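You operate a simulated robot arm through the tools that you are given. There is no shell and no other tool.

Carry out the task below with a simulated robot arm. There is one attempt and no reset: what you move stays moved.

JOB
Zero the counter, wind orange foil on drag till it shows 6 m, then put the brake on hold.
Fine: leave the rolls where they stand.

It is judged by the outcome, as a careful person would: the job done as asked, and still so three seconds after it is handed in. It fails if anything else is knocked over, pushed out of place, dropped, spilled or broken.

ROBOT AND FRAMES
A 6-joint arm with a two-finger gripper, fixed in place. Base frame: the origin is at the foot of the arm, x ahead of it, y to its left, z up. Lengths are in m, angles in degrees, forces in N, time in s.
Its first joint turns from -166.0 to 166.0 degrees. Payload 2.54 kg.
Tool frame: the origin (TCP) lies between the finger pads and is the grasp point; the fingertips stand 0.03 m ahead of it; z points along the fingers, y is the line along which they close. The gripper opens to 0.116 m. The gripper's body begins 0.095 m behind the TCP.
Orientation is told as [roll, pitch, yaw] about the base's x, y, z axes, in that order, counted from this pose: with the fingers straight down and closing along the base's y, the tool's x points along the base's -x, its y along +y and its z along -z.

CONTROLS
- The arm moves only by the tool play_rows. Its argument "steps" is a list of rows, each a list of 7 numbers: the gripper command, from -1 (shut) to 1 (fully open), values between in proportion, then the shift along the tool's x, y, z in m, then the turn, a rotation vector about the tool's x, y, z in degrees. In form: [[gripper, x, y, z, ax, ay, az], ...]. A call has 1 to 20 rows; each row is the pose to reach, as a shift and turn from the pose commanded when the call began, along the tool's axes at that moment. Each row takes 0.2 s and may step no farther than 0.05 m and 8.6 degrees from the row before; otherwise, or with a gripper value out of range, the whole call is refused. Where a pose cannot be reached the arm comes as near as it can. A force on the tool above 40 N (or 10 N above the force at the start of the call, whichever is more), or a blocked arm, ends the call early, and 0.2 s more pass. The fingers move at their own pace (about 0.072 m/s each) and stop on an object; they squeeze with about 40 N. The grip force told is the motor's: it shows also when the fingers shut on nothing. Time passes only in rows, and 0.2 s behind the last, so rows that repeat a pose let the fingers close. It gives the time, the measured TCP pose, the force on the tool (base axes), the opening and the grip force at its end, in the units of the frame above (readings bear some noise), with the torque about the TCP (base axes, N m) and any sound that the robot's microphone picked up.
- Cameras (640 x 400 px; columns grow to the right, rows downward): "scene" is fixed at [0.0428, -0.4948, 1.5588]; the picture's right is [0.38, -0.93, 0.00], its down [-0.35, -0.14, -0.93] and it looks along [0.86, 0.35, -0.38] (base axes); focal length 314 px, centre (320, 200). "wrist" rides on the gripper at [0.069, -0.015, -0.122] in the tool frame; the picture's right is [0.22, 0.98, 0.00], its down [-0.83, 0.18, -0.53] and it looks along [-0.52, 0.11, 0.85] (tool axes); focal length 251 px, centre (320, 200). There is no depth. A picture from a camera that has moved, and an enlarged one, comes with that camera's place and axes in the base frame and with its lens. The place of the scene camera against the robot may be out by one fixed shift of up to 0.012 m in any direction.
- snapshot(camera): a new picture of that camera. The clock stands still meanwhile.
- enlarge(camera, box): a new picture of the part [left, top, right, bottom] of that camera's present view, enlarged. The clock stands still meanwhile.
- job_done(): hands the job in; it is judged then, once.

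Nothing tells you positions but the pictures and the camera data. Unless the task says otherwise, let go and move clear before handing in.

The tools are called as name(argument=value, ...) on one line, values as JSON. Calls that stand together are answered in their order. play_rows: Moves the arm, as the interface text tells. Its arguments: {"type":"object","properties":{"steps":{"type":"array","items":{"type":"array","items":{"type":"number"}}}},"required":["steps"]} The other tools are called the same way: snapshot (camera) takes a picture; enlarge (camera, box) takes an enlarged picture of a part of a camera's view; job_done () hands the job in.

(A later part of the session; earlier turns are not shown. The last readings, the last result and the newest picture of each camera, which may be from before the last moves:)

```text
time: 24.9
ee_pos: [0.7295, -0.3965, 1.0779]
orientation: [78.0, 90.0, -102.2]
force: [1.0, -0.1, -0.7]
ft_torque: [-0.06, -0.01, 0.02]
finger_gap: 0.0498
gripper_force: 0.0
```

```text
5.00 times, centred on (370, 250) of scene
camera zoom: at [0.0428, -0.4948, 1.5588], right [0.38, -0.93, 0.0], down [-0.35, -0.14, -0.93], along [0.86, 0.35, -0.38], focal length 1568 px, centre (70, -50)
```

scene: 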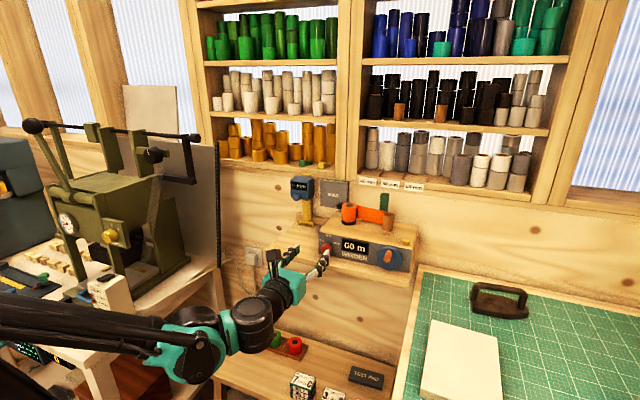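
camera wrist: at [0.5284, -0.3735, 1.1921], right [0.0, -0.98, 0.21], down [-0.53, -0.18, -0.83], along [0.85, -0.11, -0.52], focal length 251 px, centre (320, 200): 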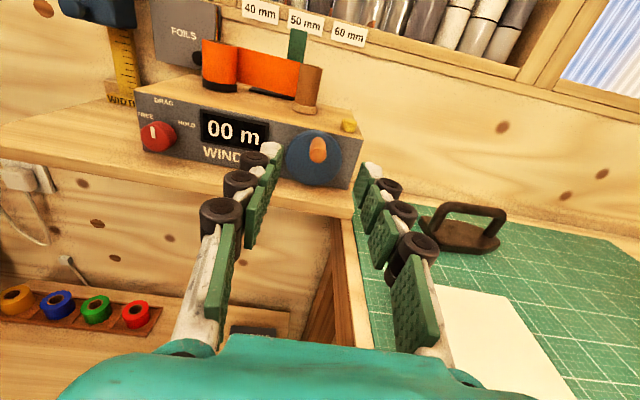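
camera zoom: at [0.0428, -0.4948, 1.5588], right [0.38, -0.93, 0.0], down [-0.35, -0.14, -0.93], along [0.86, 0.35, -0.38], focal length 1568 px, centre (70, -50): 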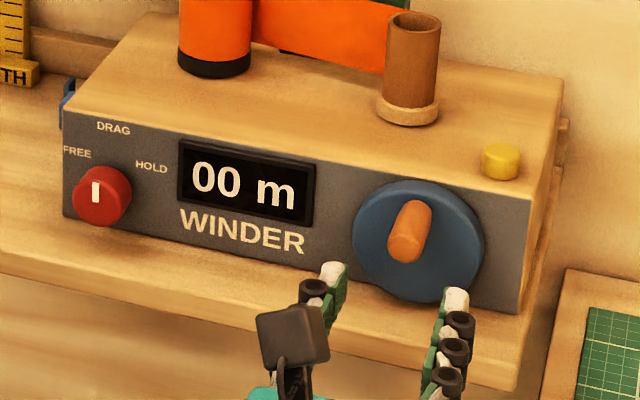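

Peg tip is at x≈0.798, z≈1.085 and wheel centre at y≈-0.392, z≈1.0645, so the crank radius is about 2 cm. Sliding over the peg and closing.

play_rows(steps=[[-0.14, 0.006, -0.002, 0.02, 0, 0, 0], [-0.14, 0.006, -0.002, 0.045, 0, 0, 0], [-0.14, 0.006, -0.002, 0.07, 0, 0, 0], [-0.14, 0.006, -0.002, 0.07, 0, 0, 0]])

enlarge(camera="wrist", box=[220, 80, 420, 220])

enlarge(camera="scene", box=[310, 210, 430, 290])

```text
time: 25.9
ee_pos: [0.7989, -0.3934, 1.084]
orientation: [85.0, 89.9, -95.2]
force: [-3.2, 0.7, -0.3]
ft_torque: [-0.01, 0.04, -0.13]
finger_gap: 0.05
gripper_force: 0.4
```

```text
2.86 times, centred on (320, 150) of wrist
camera zoom: at [0.6777, -0.3766, 1.1538], right [0.0, -0.98, 0.21], down [-0.53, -0.18, -0.83], along [0.85, -0.12, -0.52], focal length 718 px, centre (320, 343)
```

zoom: 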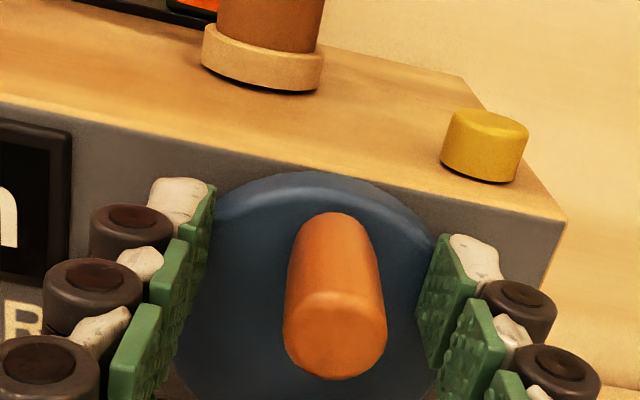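

```text
5.00 times, centred on (370, 250) of scene
camera zoom: at [0.0428, -0.4948, 1.5588], right [0.38, -0.93, 0.0], down [-0.35, -0.14, -0.93], along [0.86, 0.35, -0.38], focal length 1568 px, centre (70, -50)
```

zoom: 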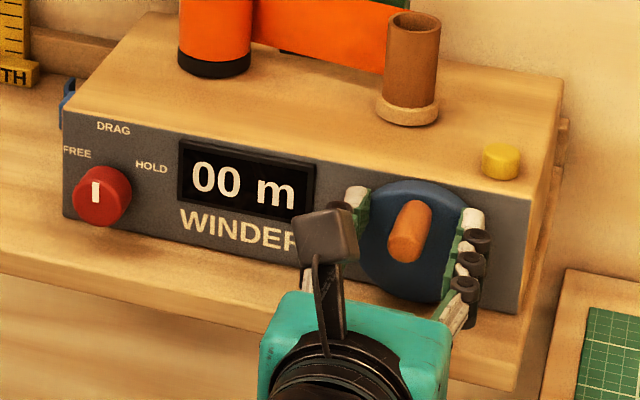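

The fingers straddle the peg and barely brush the wheel. I'll back off 3 mm and close.

play_rows(steps=[[-0.14, 0, 0, -0.003, 0, 0, 0], [-1, 0, 0, -0.003, 0, 0, 0], [-1, 0, 0, -0.003, 0, 0, 0], [-1, 0, 0, -0.003, 0, 0, 0]])

enlarge(camera="wrist", box=[220, 80, 420, 220])

```text
time: 26.9
ee_pos: [0.796, -0.3933, 1.0867]
orientation: [63.1, 90.0, -116.9]
force: [2.9, 0.8, 1.3]
ft_torque: [0.02, -0.01, 0.0]
finger_gap: 0.0174
gripper_force: 43.0
```

```text
2.86 times, centred on (320, 150) of wrist
camera zoom: at [0.6747, -0.377, 1.1537], right [0.0, -0.98, 0.21], down [-0.53, -0.18, -0.83], along [0.85, -0.11, -0.52], focal length 718 px, centre (320, 343)
```

zoom: 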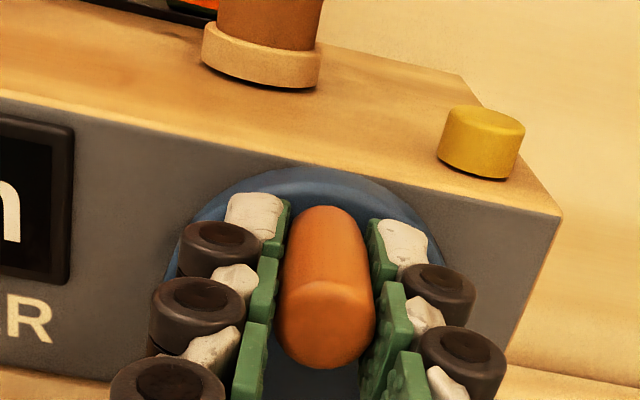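

I have the peg (17 mm). I'll make a small clockwise arc of 30° first to see how the counter and force respond.

play_rows(steps=[[-1, -0.0003, 0.0036, 0, 0, 0, 0], [-1, -0.0012, 0.007, 0, 0, 0, 0], [-1, -0.0028, 0.0103, 0, 0, 0, 0]])

enlarge(camera="scene", box=[310, 200, 430, 280])

snapshot(camera="wrist")

```text
time: 27.7
ee_pos: [0.7953, -0.4027, 1.0835]
orientation: [-139.1, 90.0, 41.0]
force: [14.8, -4.6, 11.2]
ft_torque: [-0.03, 0.1, -0.03]
finger_gap: 0.0172
gripper_force: 43.1
```

```text
5.00 times, centred on (370, 240) of scene
camera zoom: at [0.0428, -0.4948, 1.5588], right [0.38, -0.93, 0.0], down [-0.35, -0.14, -0.93], along [0.86, 0.35, -0.38], focal length 1568 px, centre (70, 0)
```

zoom: 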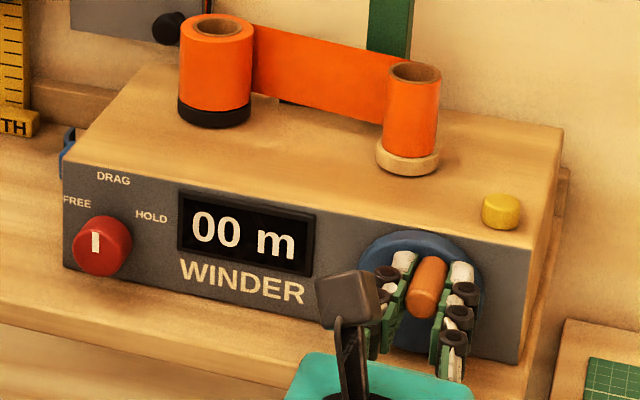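

```text
taken
camera wrist: at [0.6747, -0.3877, 1.152], right [0.0, -0.98, 0.21], down [-0.53, -0.18, -0.83], along [0.85, -0.12, -0.52], focal length 251 px, centre (320, 200)
```

wrist: 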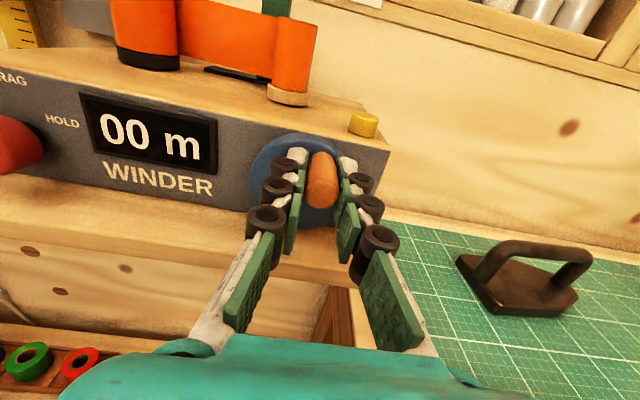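

Clockwise is right: orange foil is now wrapping onto the core. I'll continue the arc to 120°.

play_rows(steps=[[-1, -0.001, 0.0029, 0, 0, 0, 0], [-1, -0.0036, 0.0055, 0, 0, 0, 0], [-1, -0.0065, 0.0075, 0, 0, 0, 0], [-1, -0.0097, 0.009, 0, 0, 0, 0], [-1, -0.0132, 0.0099, 0, 0, 0, 0], [-1, -0.0167, 0.01025, 0, 0, 0, 0], [-1, -0.0203, 0.0099, 0, 0, 0, 0], [-1, -0.0238, 0.009, 0, 0, 0, 0], [-1, -0.027, 0.0075, 0, 0, 0, 0]])

snapshot(camera="wrist")

enlarge(camera="scene", box=[310, 200, 430, 280])

```text
time: 28.6
ee_pos: [0.7966, -0.4171, 1.0744]
orientation: [-127.3, 89.8, 52.4]
force: [5.7, -6.2, 5.1]
ft_torque: [0.02, 0.25, 0.06]
finger_gap: 0.0171
gripper_force: 43.0
stopped in row 4: the force on the tool passed its limit at 42 N (the readings are from after the stop); the commanded pose is now the measured one
```

```text
taken
camera wrist: at [0.6747, -0.3983, 1.1438], right [0.0, -0.98, 0.21], down [-0.53, -0.18, -0.83], along [0.85, -0.12, -0.52], focal length 251 px, centre (320, 200)
```

wrist: 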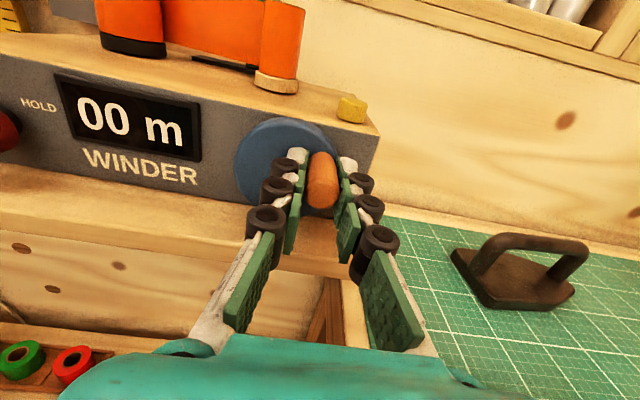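

```text
5.00 times, centred on (370, 240) of scene
camera zoom: at [0.0428, -0.4948, 1.5588], right [0.38, -0.93, 0.0], down [-0.35, -0.14, -0.93], along [0.86, 0.35, -0.38], focal length 1568 px, centre (70, 0)
```

zoom: 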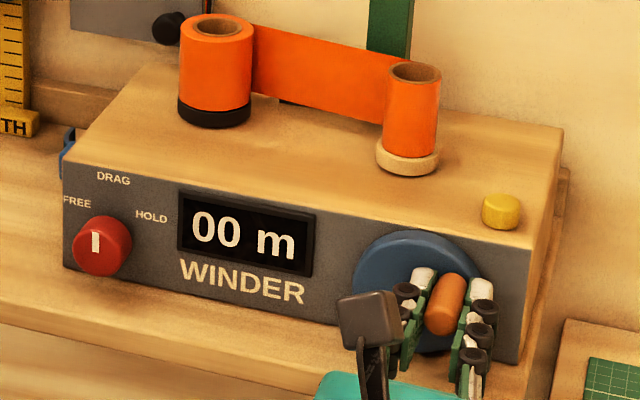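

The call stopped on force partway, so my circle is slightly off. I'll measure the peg against the wheel again at this angle.

enlarge(camera="wrist", box=[210, 90, 410, 230])

```text
2.86 times, centred on (310, 160) of wrist
camera zoom: at [0.6747, -0.3983, 1.1438], right [0.0, -0.98, 0.21], down [-0.53, -0.18, -0.83], along [0.85, -0.12, -0.52], focal length 718 px, centre (349, 314)
```

zoom: 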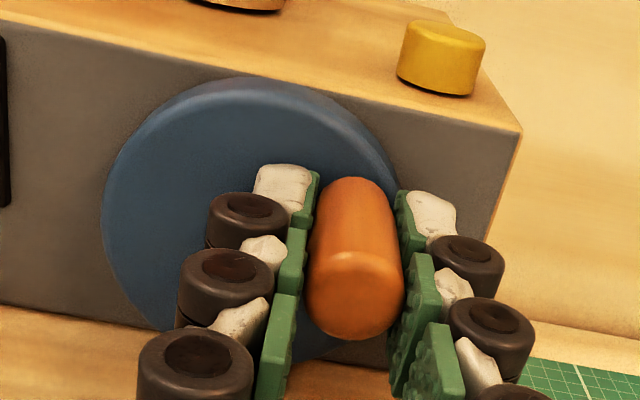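

The peg's path is wider than I estimated, about 2.5 cm in radius with the centre slightly lower. I'll continue with short arcs and correct the circle from the measured positions and forces.

play_rows(steps=[[-1, -0.0033, 0.0022, 0, 0, 0, 0], [-1, -0.0066, 0.0035, 0, 0, 0, 0], [-1, -0.01, 0.0043, 0, 0, 0, 0]])

enlarge(camera="wrist", box=[210, 90, 410, 230])

enlarge(camera="scene", box=[310, 200, 430, 280])

```text
time: 29.4
ee_pos: [0.7961, -0.4188, 1.0651]
orientation: [-91.6, 90.0, 88.1]
force: [20.0, -19.0, 3.5]
ft_torque: [0.1, -0.13, -0.06]
finger_gap: 0.0175
gripper_force: 42.8
```

```text
2.86 times, centred on (310, 160) of wrist
camera zoom: at [0.6747, -0.4032, 1.1334], right [-0.01, -0.98, 0.21], down [-0.53, -0.18, -0.83], along [0.84, -0.12, -0.52], focal length 718 px, centre (349, 314)
```

zoom: 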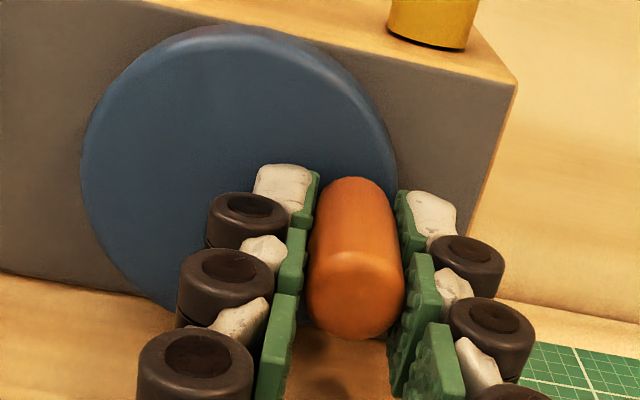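

```text
5.00 times, centred on (370, 240) of scene
camera zoom: at [0.0428, -0.4948, 1.5588], right [0.38, -0.93, 0.0], down [-0.35, -0.14, -0.93], along [0.86, 0.35, -0.38], focal length 1568 px, centre (70, 0)
```

zoom: 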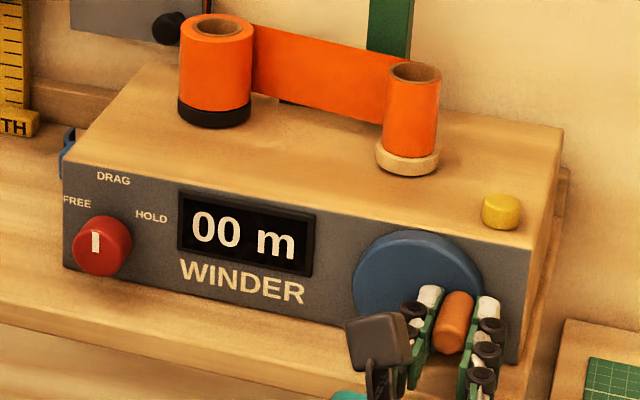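

Fitting the measured points gives a crank centre near y -0.393, z 1.058 with a radius of 2.6 to 2.7 cm. I'll follow that circle onward.

play_rows(steps=[[-1, -0.0031, 0.0017, 0, 0, 0, 0], [-1, -0.0068, 0.002, 0, 0, 0, 0], [-1, -0.0105, 0.0017, 0, 0, 0, 0], [-1, -0.0142, 0.001, 0, 0, 0, 0]])

enlarge(camera="wrist", box=[210, 90, 410, 230])

enlarge(camera="scene", box=[310, 200, 430, 280])

```text
time: 30.4
ee_pos: [0.7956, -0.4204, 1.0522]
orientation: [-55.1, 90.1, 124.6]
force: [19.1, -7.3, -2.2]
ft_torque: [0.04, 0.27, 0.01]
finger_gap: 0.0172
gripper_force: 42.8
```

```text
2.86 times, centred on (310, 160) of wrist
camera zoom: at [0.6746, -0.4029, 1.1199], right [0.0, -0.98, 0.21], down [-0.53, -0.18, -0.83], along [0.84, -0.12, -0.52], focal length 718 px, centre (349, 314)
```

zoom: 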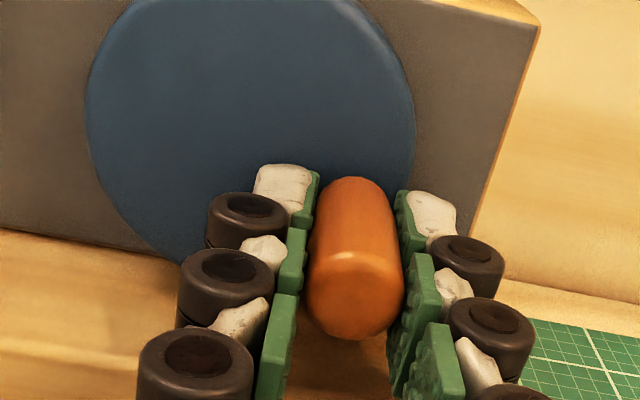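

```text
5.00 times, centred on (370, 240) of scene
camera zoom: at [0.0428, -0.4948, 1.5588], right [0.38, -0.93, 0.0], down [-0.35, -0.14, -0.93], along [0.86, 0.35, -0.38], focal length 1568 px, centre (70, 0)
```

zoom: 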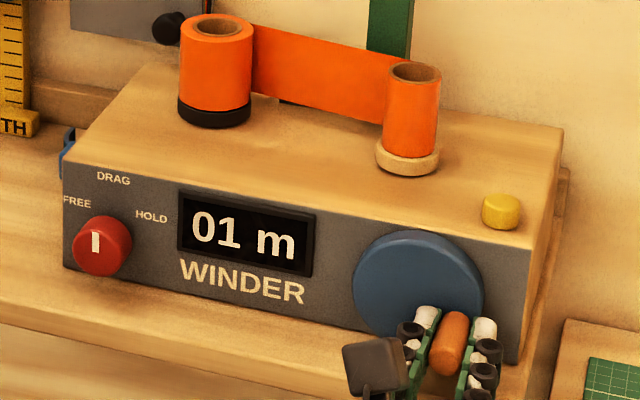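

The counter reads 01 m at roughly 100° of turning, and the circle fit is now good with low forces. Continuing through the bottom of the turn.

play_rows(steps=[[-1, -0.0034, -0.0015, 0.0004, 0, 0, 0], [-1, -0.0066, -0.0032, 0.0004, 0, 0, 0], [-1, -0.0096, -0.0054, 0.0004, 0, 0, 0], [-1, -0.0123, -0.008, 0.0004, 0, 0, 0], [-1, -0.0146, -0.0109, 0.0004, 0, 0, 0], [-1, -0.0164, -0.0141, 0.0004, 0, 0, 0], [-1, -0.0178, -0.0175, 0.0004, 0, 0, 0], [-1, -0.0187, -0.0211, 0.0004, 0, 0, 0]])

enlarge(camera="wrist", box=[210, 90, 410, 230])

enlarge(camera="scene", box=[310, 200, 430, 280])

```text
time: 32.2
ee_pos: [0.7958, -0.3986, 1.0337]
orientation: [-156.0, 89.8, 23.9]
force: [14.8, 3.5, 24.9]
ft_torque: [-0.02, -0.35, 0.13]
finger_gap: 0.0175
gripper_force: 43.1
```

```text
2.86 times, centred on (310, 160) of wrist
camera zoom: at [0.6744, -0.3822, 1.1017], right [0.0, -0.98, 0.21], down [-0.53, -0.18, -0.83], along [0.85, -0.12, -0.52], focal length 718 px, centre (349, 314)
```

zoom: 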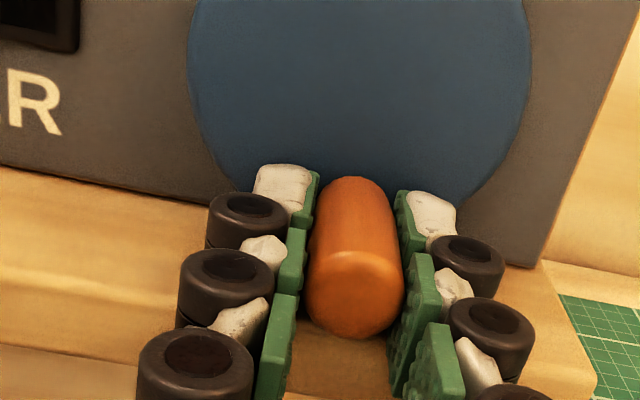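

```text
5.00 times, centred on (370, 240) of scene
camera zoom: at [0.0428, -0.4948, 1.5588], right [0.38, -0.93, 0.0], down [-0.35, -0.14, -0.93], along [0.86, 0.35, -0.38], focal length 1568 px, centre (70, 0)
```

zoom: 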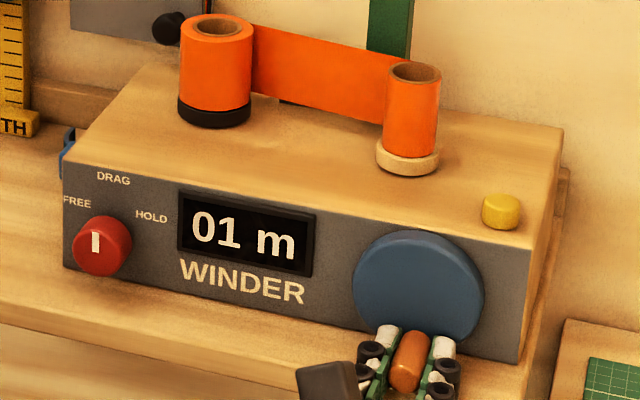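

The counter still shows 01 at about 170°. I'll tighten the radius a bit (2.57 cm) and go on to about 196° to see when it steps.

play_rows(steps=[[-1, 0.0016, -0.001, 0.0006, 0, 0, 0], [-1, 0.0014, -0.0046, 0.0006, 0, 0, 0], [-1, 0.0016, -0.0082, 0.0006, 0, 0, 0], [-1, 0.0024, -0.0117, 0.0006, 0, 0, 0]])

enlarge(camera="scene", box=[310, 200, 430, 280])

snapshot(camera="wrist")

```text
time: 33.2
ee_pos: [0.7951, -0.3874, 1.0335]
orientation: [-128.1, 90.0, 51.7]
force: [10.3, -0.1, 1.1]
ft_torque: [-0.02, 0.22, 0.1]
finger_gap: 0.0174
gripper_force: 42.4
```

```text
5.00 times, centred on (370, 240) of scene
camera zoom: at [0.0428, -0.4948, 1.5588], right [0.38, -0.93, 0.0], down [-0.35, -0.14, -0.93], along [0.86, 0.35, -0.38], focal length 1568 px, centre (70, 0)
```

zoom: 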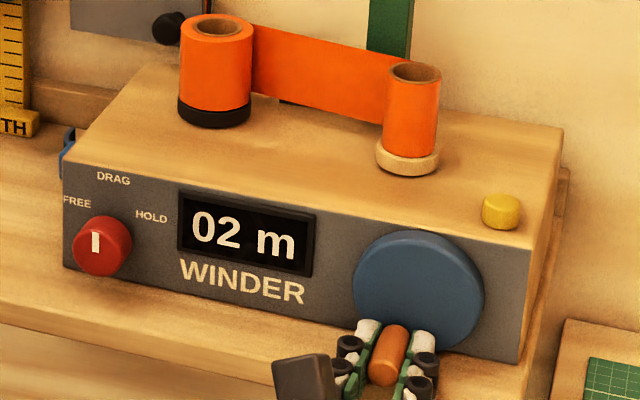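

```text
taken
camera wrist: at [0.6745, -0.3704, 1.1027], right [0.0, -0.98, 0.21], down [-0.53, -0.18, -0.83], along [0.85, -0.12, -0.52], focal length 251 px, centre (320, 200)
```

wrist: 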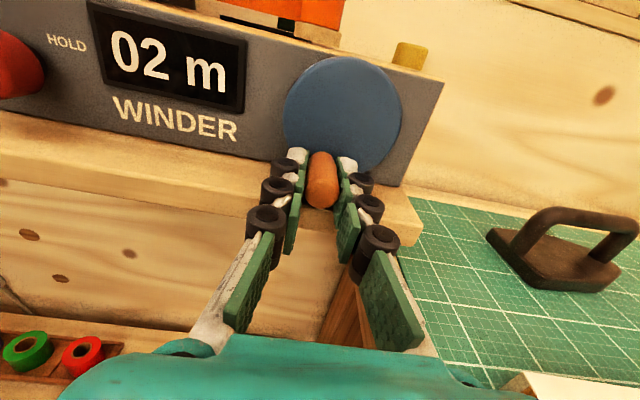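

The counter steps about once every 90°, so 6 m should come near 1.5 turns. Forces are small now; continuing up the left side.

play_rows(steps=[[-1, 0.0012, -0.0034, 0.0003, 0, 0, 0], [-1, 0.0029, -0.0065, 0.0003, 0, 0, 0], [-1, 0.005, -0.0094, 0.0003, 0, 0, 0], [-1, 0.0075, -0.012, 0.0003, 0, 0, 0], [-1, 0.0103, -0.0142, 0.0003, 0, 0, 0], [-1, 0.0134, -0.016, 0.0003, 0, 0, 0], [-1, 0.0168, -0.0173, 0.0003, 0, 0, 0], [-1, 0.0202, -0.0182, 0.0003, 0, 0, 0]])

snapshot(camera="wrist")

enlarge(camera="scene", box=[310, 200, 430, 280])

```text
time: 35.0
ee_pos: [0.7962, -0.3687, 1.0556]
orientation: [-157.1, 89.9, 22.7]
force: [-25.4, -2.8, -1.1]
ft_torque: [0.01, -0.08, 0.03]
finger_gap: 0.0175
gripper_force: 42.7
```

```text
taken
camera wrist: at [0.6746, -0.352, 1.1243], right [-0.01, -0.98, 0.21], down [-0.53, -0.18, -0.83], along [0.85, -0.12, -0.52], focal length 251 px, centre (320, 200)
```

wrist: 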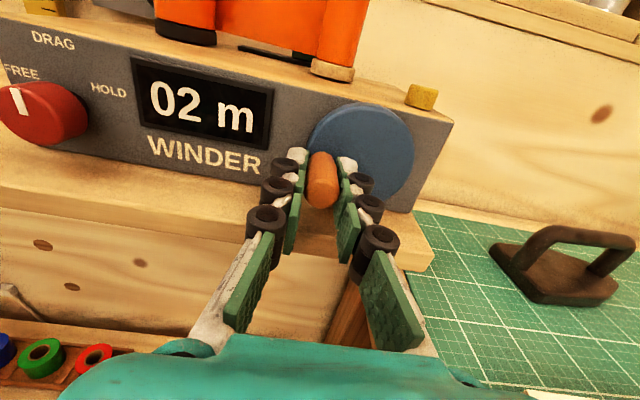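

```text
5.00 times, centred on (370, 240) of scene
camera zoom: at [0.0428, -0.4948, 1.5588], right [0.38, -0.93, 0.0], down [-0.35, -0.14, -0.93], along [0.86, 0.35, -0.38], focal length 1568 px, centre (70, 0)
```

zoom: 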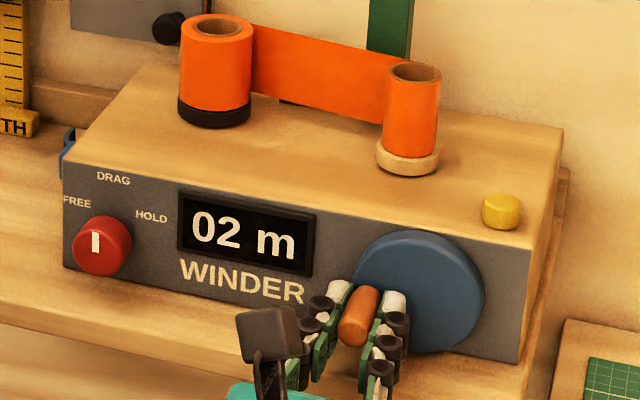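

Still 02 at about 260°, with just a small axial load which I'll relieve. Continuing toward the top.

play_rows(steps=[[-1, 0.0036, -0.0004, -0.0005, 0, 0, 0], [-1, 0.0072, -0.0003, -0.0005, 0, 0, 0], [-1, 0.0107, 0.0004, -0.0005, 0, 0, 0], [-1, 0.0141, 0.0015, -0.0005, 0, 0, 0], [-1, 0.0174, 0.003, -0.0005, 0, 0, 0], [-1, 0.0203, 0.005, -0.0005, 0, 0, 0], [-1, 0.023, 0.0074, -0.0005, 0, 0, 0], [-1, 0.0253, 0.0102, -0.0005, 0, 0, 0], [-1, 0.0272, 0.0132, -0.0005, 0, 0, 0], [-1, 0.0286, 0.0165, -0.0005, 0, 0, 0]])

snapshot(camera="wrist")

enlarge(camera="scene", box=[310, 200, 430, 280])

```text
time: 37.2
ee_pos: [0.7957, -0.3845, 1.0842]
orientation: [-88.5, 89.9, 91.2]
force: [-27.4, -9.9, -27.3]
ft_torque: [0.07, 0.38, -0.07]
finger_gap: 0.0173
gripper_force: 43.3
```

```text
taken
camera wrist: at [0.6749, -0.3687, 1.152], right [0.0, -0.98, 0.21], down [-0.53, -0.18, -0.83], along [0.85, -0.12, -0.52], focal length 251 px, centre (320, 200)
```

wrist: 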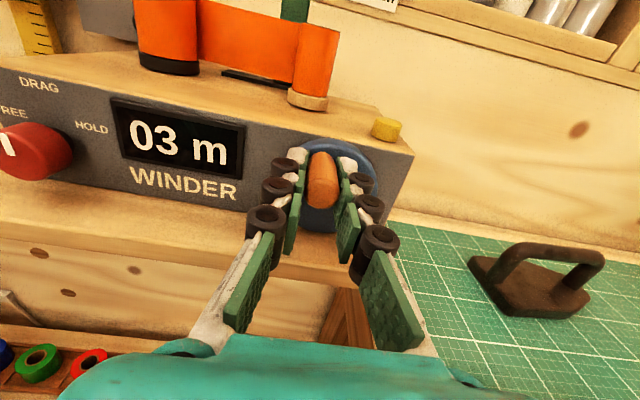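

```text
5.00 times, centred on (370, 240) of scene
camera zoom: at [0.0428, -0.4948, 1.5588], right [0.38, -0.93, 0.0], down [-0.35, -0.14, -0.93], along [0.86, 0.35, -0.38], focal length 1568 px, centre (70, 0)
```

zoom: 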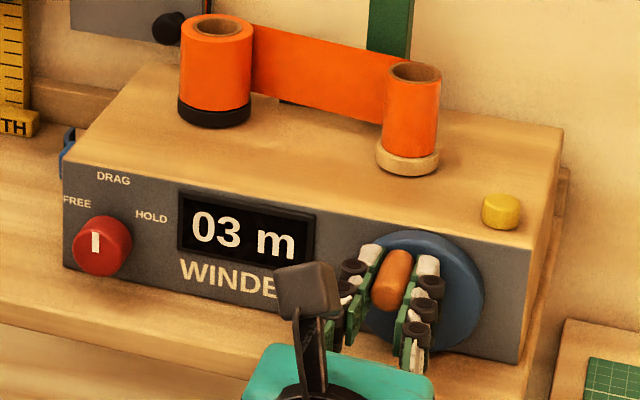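

03 m at about 340°. I'll use a slightly smaller radius to relieve the load, and carry on over the top toward 54°.

play_rows(steps=[[-1, -0.0006, 0.001, -0.0006, 0, 0, 0], [-1, 0.0003, 0.0044, -0.0006, 0, 0, 0], [-1, 0.0007, 0.0079, -0.0006, 0, 0, 0], [-1, 0.0006, 0.0114, -0.0006, 0, 0, 0], [-1, -0.0001, 0.0149, -0.0006, 0, 0, 0], [-1, -0.0011, 0.0183, -0.0006, 0, 0, 0], [-1, -0.0027, 0.0215, -0.0006, 0, 0, 0], [-1, -0.0047, 0.0244, -0.0006, 0, 0, 0]])

snapshot(camera="wrist")

enlarge(camera="scene", box=[310, 200, 430, 280])

```text
time: 39.0
ee_pos: [0.7957, -0.4117, 1.0795]
orientation: [-141.5, 89.9, 38.2]
force: [5.7, -9.5, 13.5]
ft_torque: [0.04, -0.11, -0.01]
finger_gap: 0.0174
gripper_force: 43.1
```

```text
taken
camera wrist: at [0.6749, -0.3937, 1.1482], right [-0.01, -0.98, 0.21], down [-0.53, -0.18, -0.83], along [0.85, -0.12, -0.52], focal length 251 px, centre (320, 200)
```

wrist: 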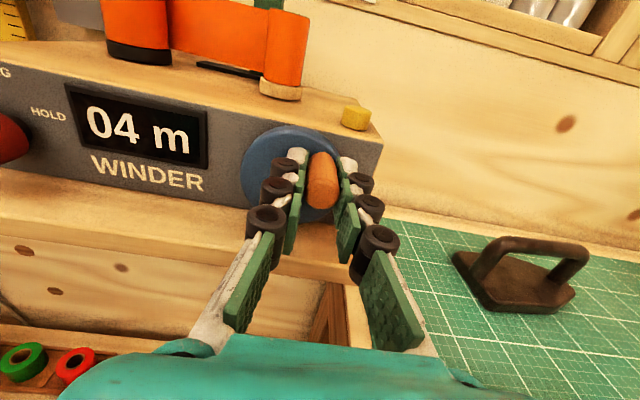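

```text
5.00 times, centred on (370, 240) of scene
camera zoom: at [0.0428, -0.4948, 1.5588], right [0.38, -0.93, 0.0], down [-0.35, -0.14, -0.93], along [0.86, 0.35, -0.38], focal length 1568 px, centre (70, 0)
```

zoom: 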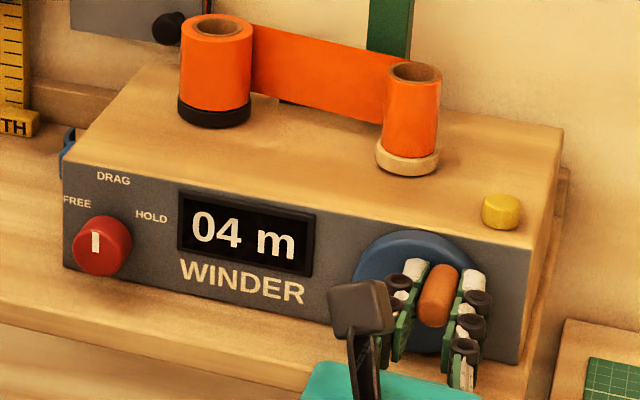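

04 m. Continuing down the right side with a slightly larger radius.

play_rows(steps=[[-1, -0.0017, 0.003, -0.0002, 0, 0, 0], [-1, -0.0044, 0.0053, -0.0002, 0, 0, 0], [-1, -0.0075, 0.0072, -0.0002, 0, 0, 0], [-1, -0.0108, 0.0086, -0.0002, 0, 0, 0], [-1, -0.0142, 0.0096, -0.0002, 0, 0, 0], [-1, -0.0178, 0.0101, -0.0002, 0, 0, 0], [-1, -0.0214, 0.0101, -0.0002, 0, 0, 0], [-1, -0.025, 0.0096, -0.0002, 0, 0, 0], [-1, -0.0284, 0.0086, -0.0002, 0, 0, 0]])

snapshot(camera="wrist")

enlarge(camera="scene", box=[310, 200, 430, 280])

```text
time: 41.0
ee_pos: [0.7951, -0.4185, 1.0509]
orientation: [-58.3, 89.9, 121.5]
force: [12.4, -16.3, -6.3]
ft_torque: [0.08, 0.4, -0.06]
finger_gap: 0.0175
gripper_force: 43.1
```

```text
taken
camera wrist: at [0.6749, -0.4023, 1.1186], right [0.0, -0.98, 0.21], down [-0.53, -0.18, -0.83], along [0.84, -0.12, -0.52], focal length 251 px, centre (320, 200)
```

wrist: 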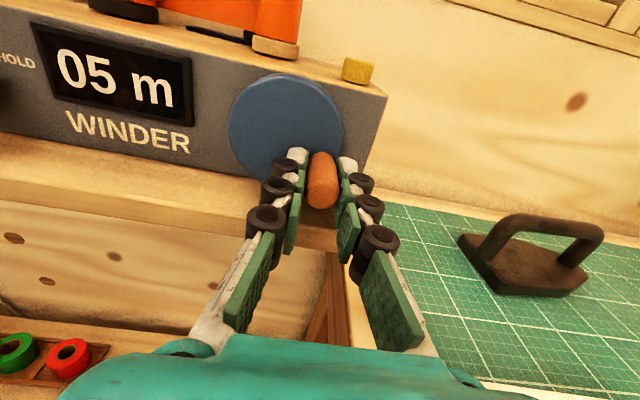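

```text
5.00 times, centred on (370, 240) of scene
camera zoom: at [0.0428, -0.4948, 1.5588], right [0.38, -0.93, 0.0], down [-0.35, -0.14, -0.93], along [0.86, 0.35, -0.38], focal length 1568 px, centre (70, 0)
```

zoom: 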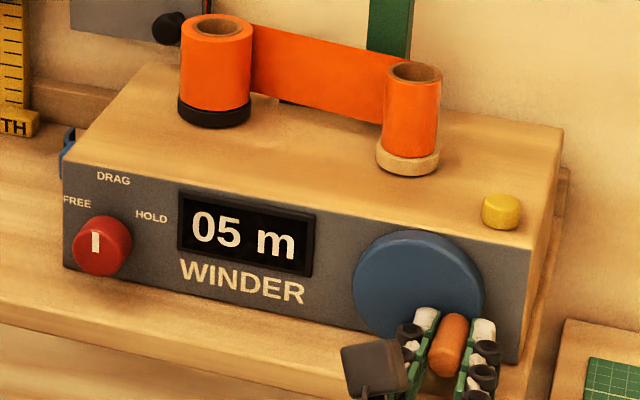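

05 m at about 470°. I'll go on to about 532°, then creep until it shows 06.

play_rows(steps=[[-1, -0.0034, -0.0012, -0.0001, 0, 0, 0], [-1, -0.0064, -0.0032, -0.0001, 0, 0, 0], [-1, -0.0091, -0.0056, -0.0001, 0, 0, 0], [-1, -0.0115, -0.0083, -0.0001, 0, 0, 0], [-1, -0.0135, -0.0113, -0.0001, 0, 0, 0], [-1, -0.0151, -0.0146, -0.0001, 0, 0, 0], [-1, -0.016, -0.018, -0.0001, 0, 0, 0], [-1, -0.0166, -0.0215, -0.0001, 0, 0, 0]])

enlarge(camera="scene", box=[310, 200, 430, 280])

```text
time: 42.8
ee_pos: [0.7968, -0.3972, 1.0332]
orientation: [-3.3, 90.0, 176.6]
force: [2.4, -1.9, -14.8]
ft_torque: [0.03, 0.25, 0.09]
finger_gap: 0.0173
gripper_force: 43.2
```

```text
5.00 times, centred on (370, 240) of scene
camera zoom: at [0.0428, -0.4948, 1.5588], right [0.38, -0.93, 0.0], down [-0.35, -0.14, -0.93], along [0.86, 0.35, -0.38], focal length 1568 px, centre (70, 0)
```

zoom: 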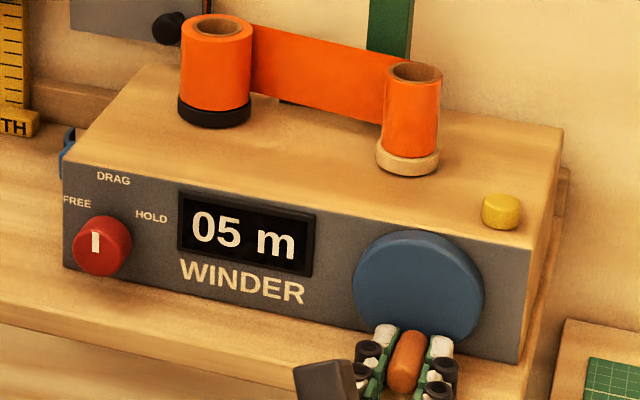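

Still 05. Creeping 6° on.

play_rows(steps=[[-1, -0.0002, -0.0013, 0, 0, 0, 0], [-1, -0.0003, -0.0027, 0, 0, 0, 0]])

enlarge(camera="scene", box=[310, 200, 430, 280])

```text
time: 43.4
ee_pos: [0.7961, -0.3949, 1.0328]
orientation: [-110.8, 90.1, 69.0]
force: [-2.0, 0.1, -14.7]
ft_torque: [-0.05, 0.23, 0.1]
finger_gap: 0.0174
gripper_force: 42.9
```

```text
5.00 times, centred on (370, 240) of scene
camera zoom: at [0.0428, -0.4948, 1.5588], right [0.38, -0.93, 0.0], down [-0.35, -0.14, -0.93], along [0.86, 0.35, -0.38], focal length 1568 px, centre (70, 0)
```

zoom: 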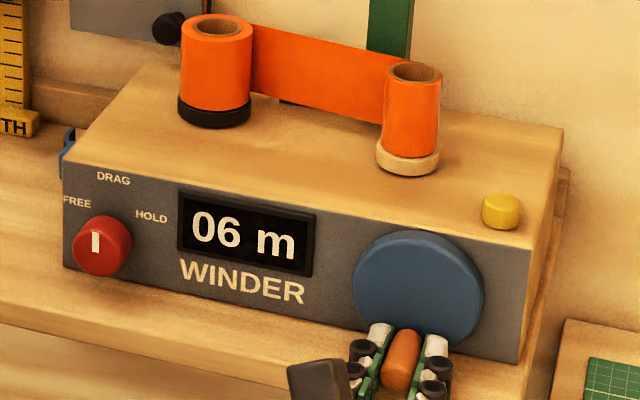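

It shows 06 m. I'll add a small margin of about 8° so it doesn't sit right on the digit change, then check and release.

play_rows(steps=[[-1, 0.0001, -0.0018, 0, 0, 0, 0], [-1, 0.0003, -0.0036, 0, 0, 0, 0], [-1, 0.0003, -0.0036, 0, 0, 0, 0]])

enlarge(camera="scene", box=[310, 200, 430, 280])

```text
time: 44.2
ee_pos: [0.7962, -0.3914, 1.0331]
orientation: [-130.5, 90.0, 49.2]
force: [-6.9, 2.4, -13.2]
ft_torque: [0.04, 0.13, 0.07]
finger_gap: 0.0174
gripper_force: 43.1
```

```text
5.00 times, centred on (370, 240) of scene
camera zoom: at [0.0428, -0.4948, 1.5588], right [0.38, -0.93, 0.0], down [-0.35, -0.14, -0.93], along [0.86, 0.35, -0.38], focal length 1568 px, centre (70, 0)
```

zoom: 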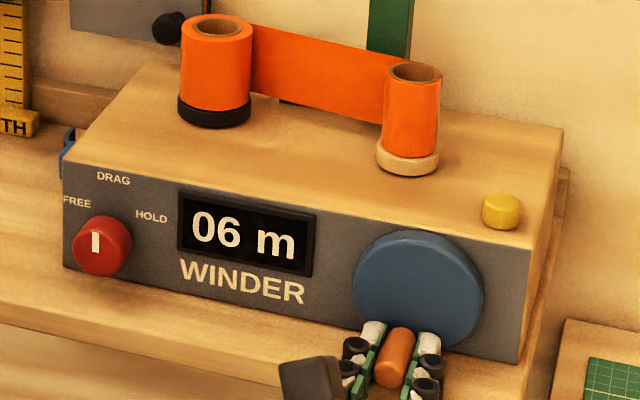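

The counter holds at 06 m. Releasing the peg and backing straight out.

play_rows(steps=[[-0.6, 0, 0, 0, 0, 0, 0], [-0.14, 0, 0, 0, 0, 0, 0], [-0.14, 0, 0, 0, 0, 0, 0], [-0.14, 0, 0, -0.04, 0, 0, 0], [-0.14, 0, 0, -0.08, 0, 0, 0], [-0.14, 0.01, 0, -0.11, 0, 0, 0]])

snapshot(camera="wrist")

enlarge(camera="scene", box=[310, 200, 430, 280])

```text
time: 45.6
ee_pos: [0.6854, -0.3892, 1.043]
orientation: [-132.5, 90.0, 47.4]
force: [0.0, 0.1, 1.1]
ft_torque: [0.01, 0.0, 0.02]
finger_gap: 0.0499
gripper_force: 0.1
```

```text
taken
camera wrist: at [0.5642, -0.3717, 1.1114], right [0.0, -0.98, 0.21], down [-0.53, -0.18, -0.83], along [0.85, -0.12, -0.52], focal length 251 px, centre (320, 200)
```

wrist: 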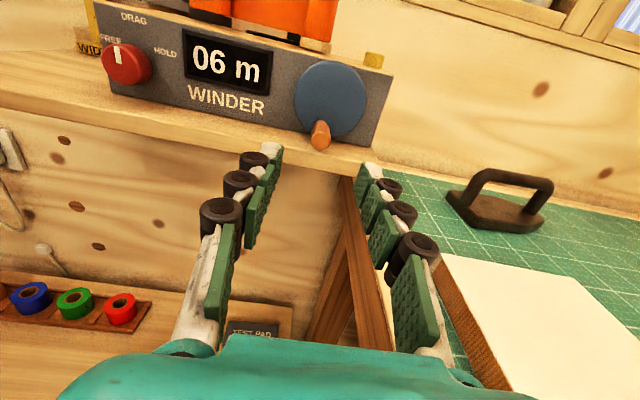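

```text
5.00 times, centred on (370, 240) of scene
camera zoom: at [0.0428, -0.4948, 1.5588], right [0.38, -0.93, 0.0], down [-0.35, -0.14, -0.93], along [0.86, 0.35, -0.38], focal length 1568 px, centre (70, 0)
```

zoom: 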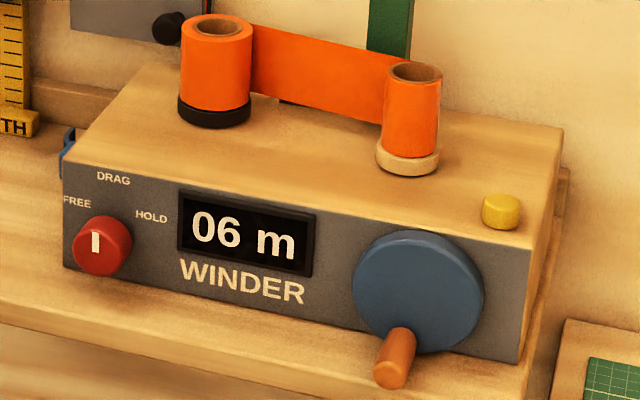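

The foil is wound to 06 m and it stayed there after I let go. Now I'll go back to the brake knob with a -30° pre-roll, so I can turn it clockwise to HOLD.

play_rows(steps=[[-0.14, 0.002, -0.036, 0.0, 0, 0, -6], [-0.14, 0.004, -0.072, 0.0, 0, 0, -12], [-0.14, 0.006, -0.108, 0.01, 0, 0, -18], [-0.14, 0.008, -0.144, 0.025, 0, 0, -24], [-0.14, 0.0095, -0.1805, 0.04, 0, 0, -30]])

enlarge(camera="wrist", box=[220, 80, 440, 220])

```text
time: 46.8
ee_pos: [0.7261, -0.2088, 1.0509]
orientation: [90.1, 60.0, -90.2]
force: [-0.1, 0.7, 0.4]
ft_torque: [-0.02, 0.0, 0.0]
finger_gap: 0.05
gripper_force: 0.1
```

```text
2.86 times, centred on (330, 150) of wrist
camera zoom: at [0.6044, -0.1592, 1.1028], right [0.0, -0.74, 0.67], down [-0.54, -0.57, -0.62], along [0.84, -0.36, -0.39], focal length 718 px, centre (291, 343)
```

zoom: 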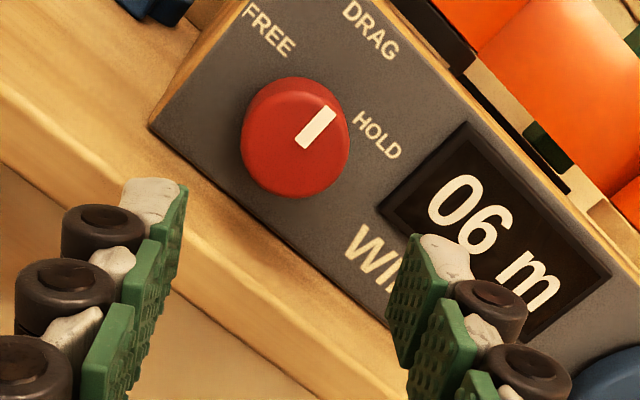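

Aligned with the knob. Advancing to straddle it.

play_rows(steps=[[-0.14, 0.0012, 0.0006, 0.04, 0, 0, 0], [-0.14, 0.0012, 0.0006, 0.07, 0, 0, 0], [-0.14, 0.0012, 0.0006, 0.08, 0, 0, 0], [-0.14, 0.0012, 0.0006, 0.086, 0, 0, 0]])

enlarge(camera="wrist", box=[220, 80, 440, 220])

```text
time: 47.8
ee_pos: [0.8121, -0.2099, 1.0551]
orientation: [90.0, 60.1, -90.2]
force: [-0.1, 0.1, -0.3]
ft_torque: [0.01, 0.03, -0.02]
finger_gap: 0.0496
gripper_force: 0.0
```

```text
2.86 times, centred on (330, 150) of wrist
camera zoom: at [0.6914, -0.1601, 1.1065], right [0.0, -0.74, 0.67], down [-0.54, -0.57, -0.62], along [0.84, -0.36, -0.39], focal length 718 px, centre (291, 343)
```

zoom: 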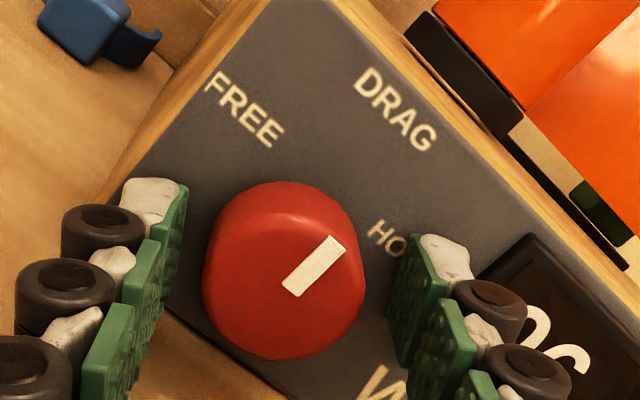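

The knob sits about 3 mm off the hand's centreline. I'll shift over and close.

play_rows(steps=[[-0.14, 0, -0.0028, 0, 0, 0, 0], [-0.6, 0, -0.0028, 0, 0, 0, 0], [-1, 0, -0.0028, 0, 0, 0, 0], [-1, 0, -0.0028, 0, 0, 0, 0], [-1, 0, -0.0028, 0, 0, 0, 0]])

enlarge(camera="wrist", box=[220, 80, 440, 220])

```text
time: 49.0
ee_pos: [0.8116, -0.208, 1.0533]
orientation: [90.1, 60.0, -90.2]
force: [2.5, -1.1, 4.9]
ft_torque: [0.02, -0.11, -0.06]
finger_gap: 0.0315
gripper_force: 44.3
```

```text
2.86 times, centred on (330, 150) of wrist
camera zoom: at [0.6913, -0.1581, 1.105], right [0.0, -0.74, 0.67], down [-0.54, -0.57, -0.63], along [0.84, -0.36, -0.39], focal length 718 px, centre (291, 343)
```

zoom: 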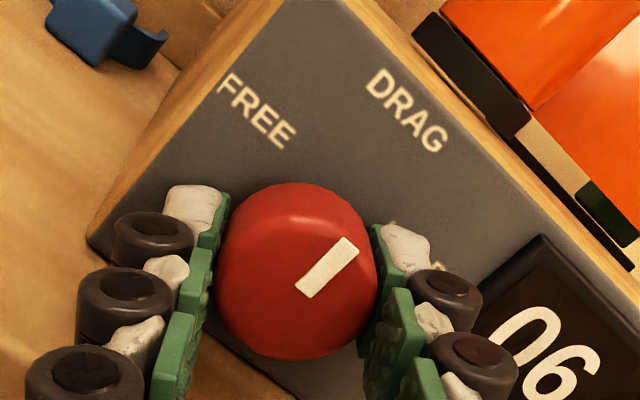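

Good centred grip with low force. Turning clockwise toward HOLD, first 24°.

play_rows(steps=[[-1, 0, 0.0001, 0, 0, 0, 8], [-1, 0, 0.0003, 0, 0, 0, 16], [-1, -0.0001, 0.0004, 0, 0, 0, 24]])

enlarge(camera="scene", box=[290, 210, 410, 290])

```text
time: 49.8
ee_pos: [0.8117, -0.2067, 1.0536]
orientation: [90.0, 84.2, -90.0]
force: [5.0, 9.7, -11.8]
ft_torque: [-0.04, 0.33, 0.24]
finger_gap: 0.0315
gripper_force: 45.1
```

```text
5.00 times, centred on (350, 250) of scene
camera zoom: at [0.0428, -0.4948, 1.5588], right [0.38, -0.93, 0.0], down [-0.35, -0.14, -0.93], along [0.86, 0.35, -0.38], focal length 1568 px, centre (170, -50)
```

zoom: 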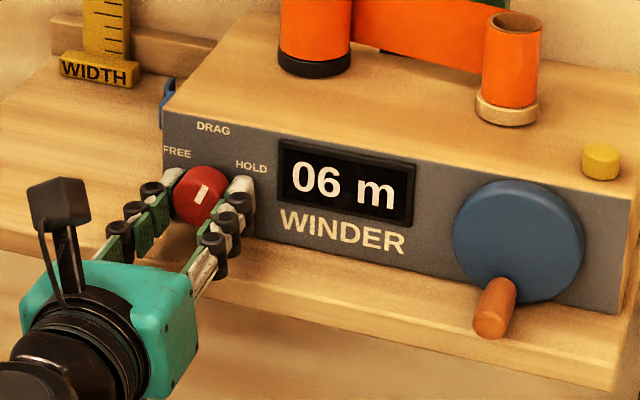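

The knob is following. Continuing to HOLD with a small load relief.

play_rows(steps=[[-1, -0.0004, -0.0004, 0, 0, 0, 8], [-1, -0.0005, -0.0003, 0, 0, 0, 16], [-1, -0.0006, -0.0002, 0, 0, 0, 24], [-1, -0.0006, -0.0002, 0, 0, 0, 31]])

enlarge(camera="scene", box=[290, 210, 410, 290])

enlarge(camera="wrist", box=[220, 80, 440, 220])

```text
time: 50.8
ee_pos: [0.8135, -0.2039, 1.0517]
orientation: [-90.2, 64.9, 89.9]
force: [-2.6, 35.3, 1.4]
ft_torque: [-0.12, -0.06, 0.87]
finger_gap: 0.0317
gripper_force: 44.8
```

```text
5.00 times, centred on (350, 250) of scene
camera zoom: at [0.0428, -0.4948, 1.5588], right [0.38, -0.93, 0.0], down [-0.35, -0.14, -0.93], along [0.86, 0.35, -0.38], focal length 1568 px, centre (170, -50)
```

zoom: 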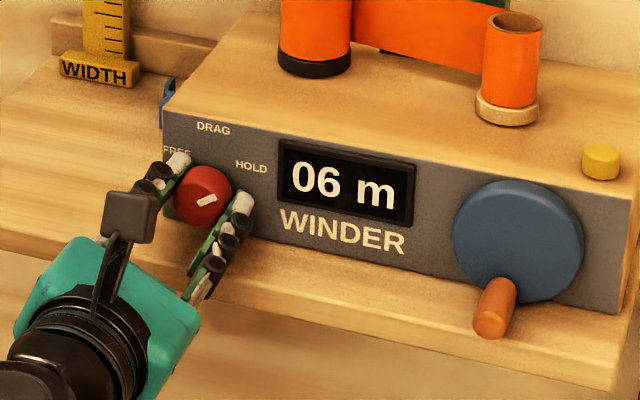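

```text
2.86 times, centred on (330, 150) of wrist
camera zoom: at [0.6911, -0.219, 1.1215], right [0.0, -0.98, -0.22], down [-0.53, 0.19, -0.83], along [0.85, 0.12, -0.52], focal length 718 px, centre (291, 343)
```

zoom: 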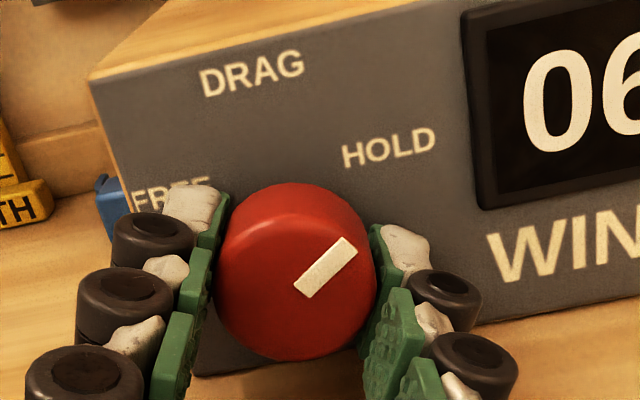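

The mark is nearly at HOLD. I'll relieve the sideways load and add the last ~6°.

play_rows(steps=[[-1, -0.0004, -0.001, 0, 0, 0, 0], [-1, -0.0004, -0.001, 0, 0, 0, 3], [-1, -0.0004, -0.001, 0, 0, 0, 6]])

enlarge(camera="scene", box=[290, 210, 410, 290])

```text
time: 51.6
ee_pos: [0.813, -0.2039, 1.0533]
orientation: [-90.0, 59.0, 89.9]
force: [-4.0, 40.4, -3.6]
ft_torque: [-0.65, 0.11, 0.79]
finger_gap: 0.0317
gripper_force: 44.9
```

```text
5.00 times, centred on (350, 250) of scene
camera zoom: at [0.0428, -0.4948, 1.5588], right [0.38, -0.93, 0.0], down [-0.35, -0.14, -0.93], along [0.86, 0.35, -0.38], focal length 1568 px, centre (170, -50)
```

zoom: 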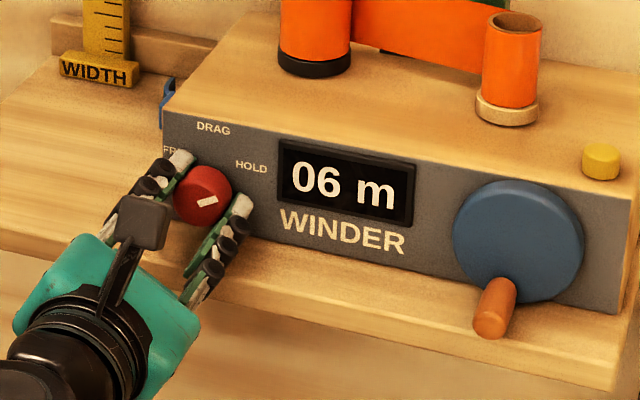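

The knob is against its stop with the mark at HOLD, as it was at first. Releasing and backing off.

play_rows(steps=[[-0.5, 0, 0, 0, 0, 0, 0], [-0.14, 0, 0, 0, 0, 0, 0], [-0.14, 0, 0, 0, 0, 0, 0], [-0.14, 0, 0, -0.04, 0, 0, 0], [-0.14, 0, 0, -0.08, 0, 0, 0], [-0.14, 0, 0, -0.12, 0, 0, 0], [-0.14, 0, 0, -0.16, 0, 0, 0]])

enlarge(camera="scene", box=[290, 210, 410, 290])

snapshot(camera="wrist")

snapshot(camera="scene")

```text
time: 53.2
ee_pos: [0.6566, -0.2061, 1.0517]
orientation: [-90.1, 59.0, 89.7]
force: [-0.8, -0.1, 0.8]
ft_torque: [0.01, 0.02, 0.03]
finger_gap: 0.0498
gripper_force: 0.3
```

```text
5.00 times, centred on (350, 250) of scene
camera zoom: at [0.0428, -0.4948, 1.5588], right [0.38, -0.93, 0.0], down [-0.35, -0.14, -0.93], along [0.86, 0.35, -0.38], focal length 1568 px, centre (170, -50)
```

zoom: 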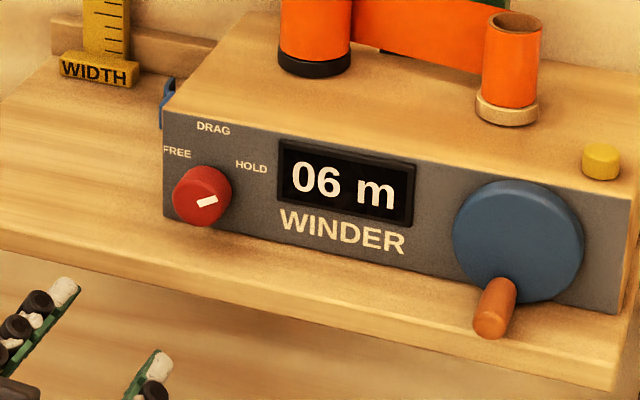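

```text
taken
camera wrist: at [0.5343, -0.2282, 1.1189], right [0.0, -0.95, -0.32], down [-0.53, 0.27, -0.8], along [0.85, 0.17, -0.51], focal length 251 px, centre (320, 200)
```

wrist: 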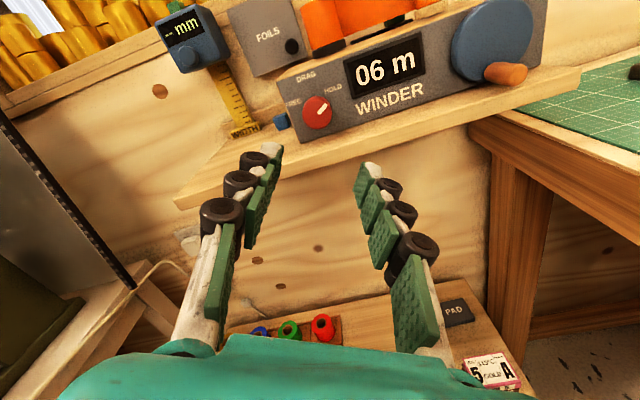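

```text
taken
```

scene: 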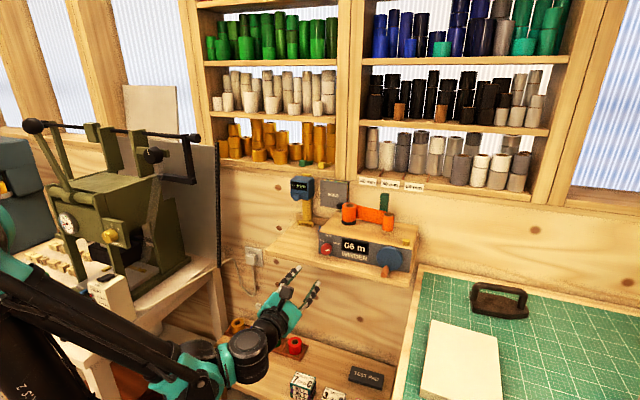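

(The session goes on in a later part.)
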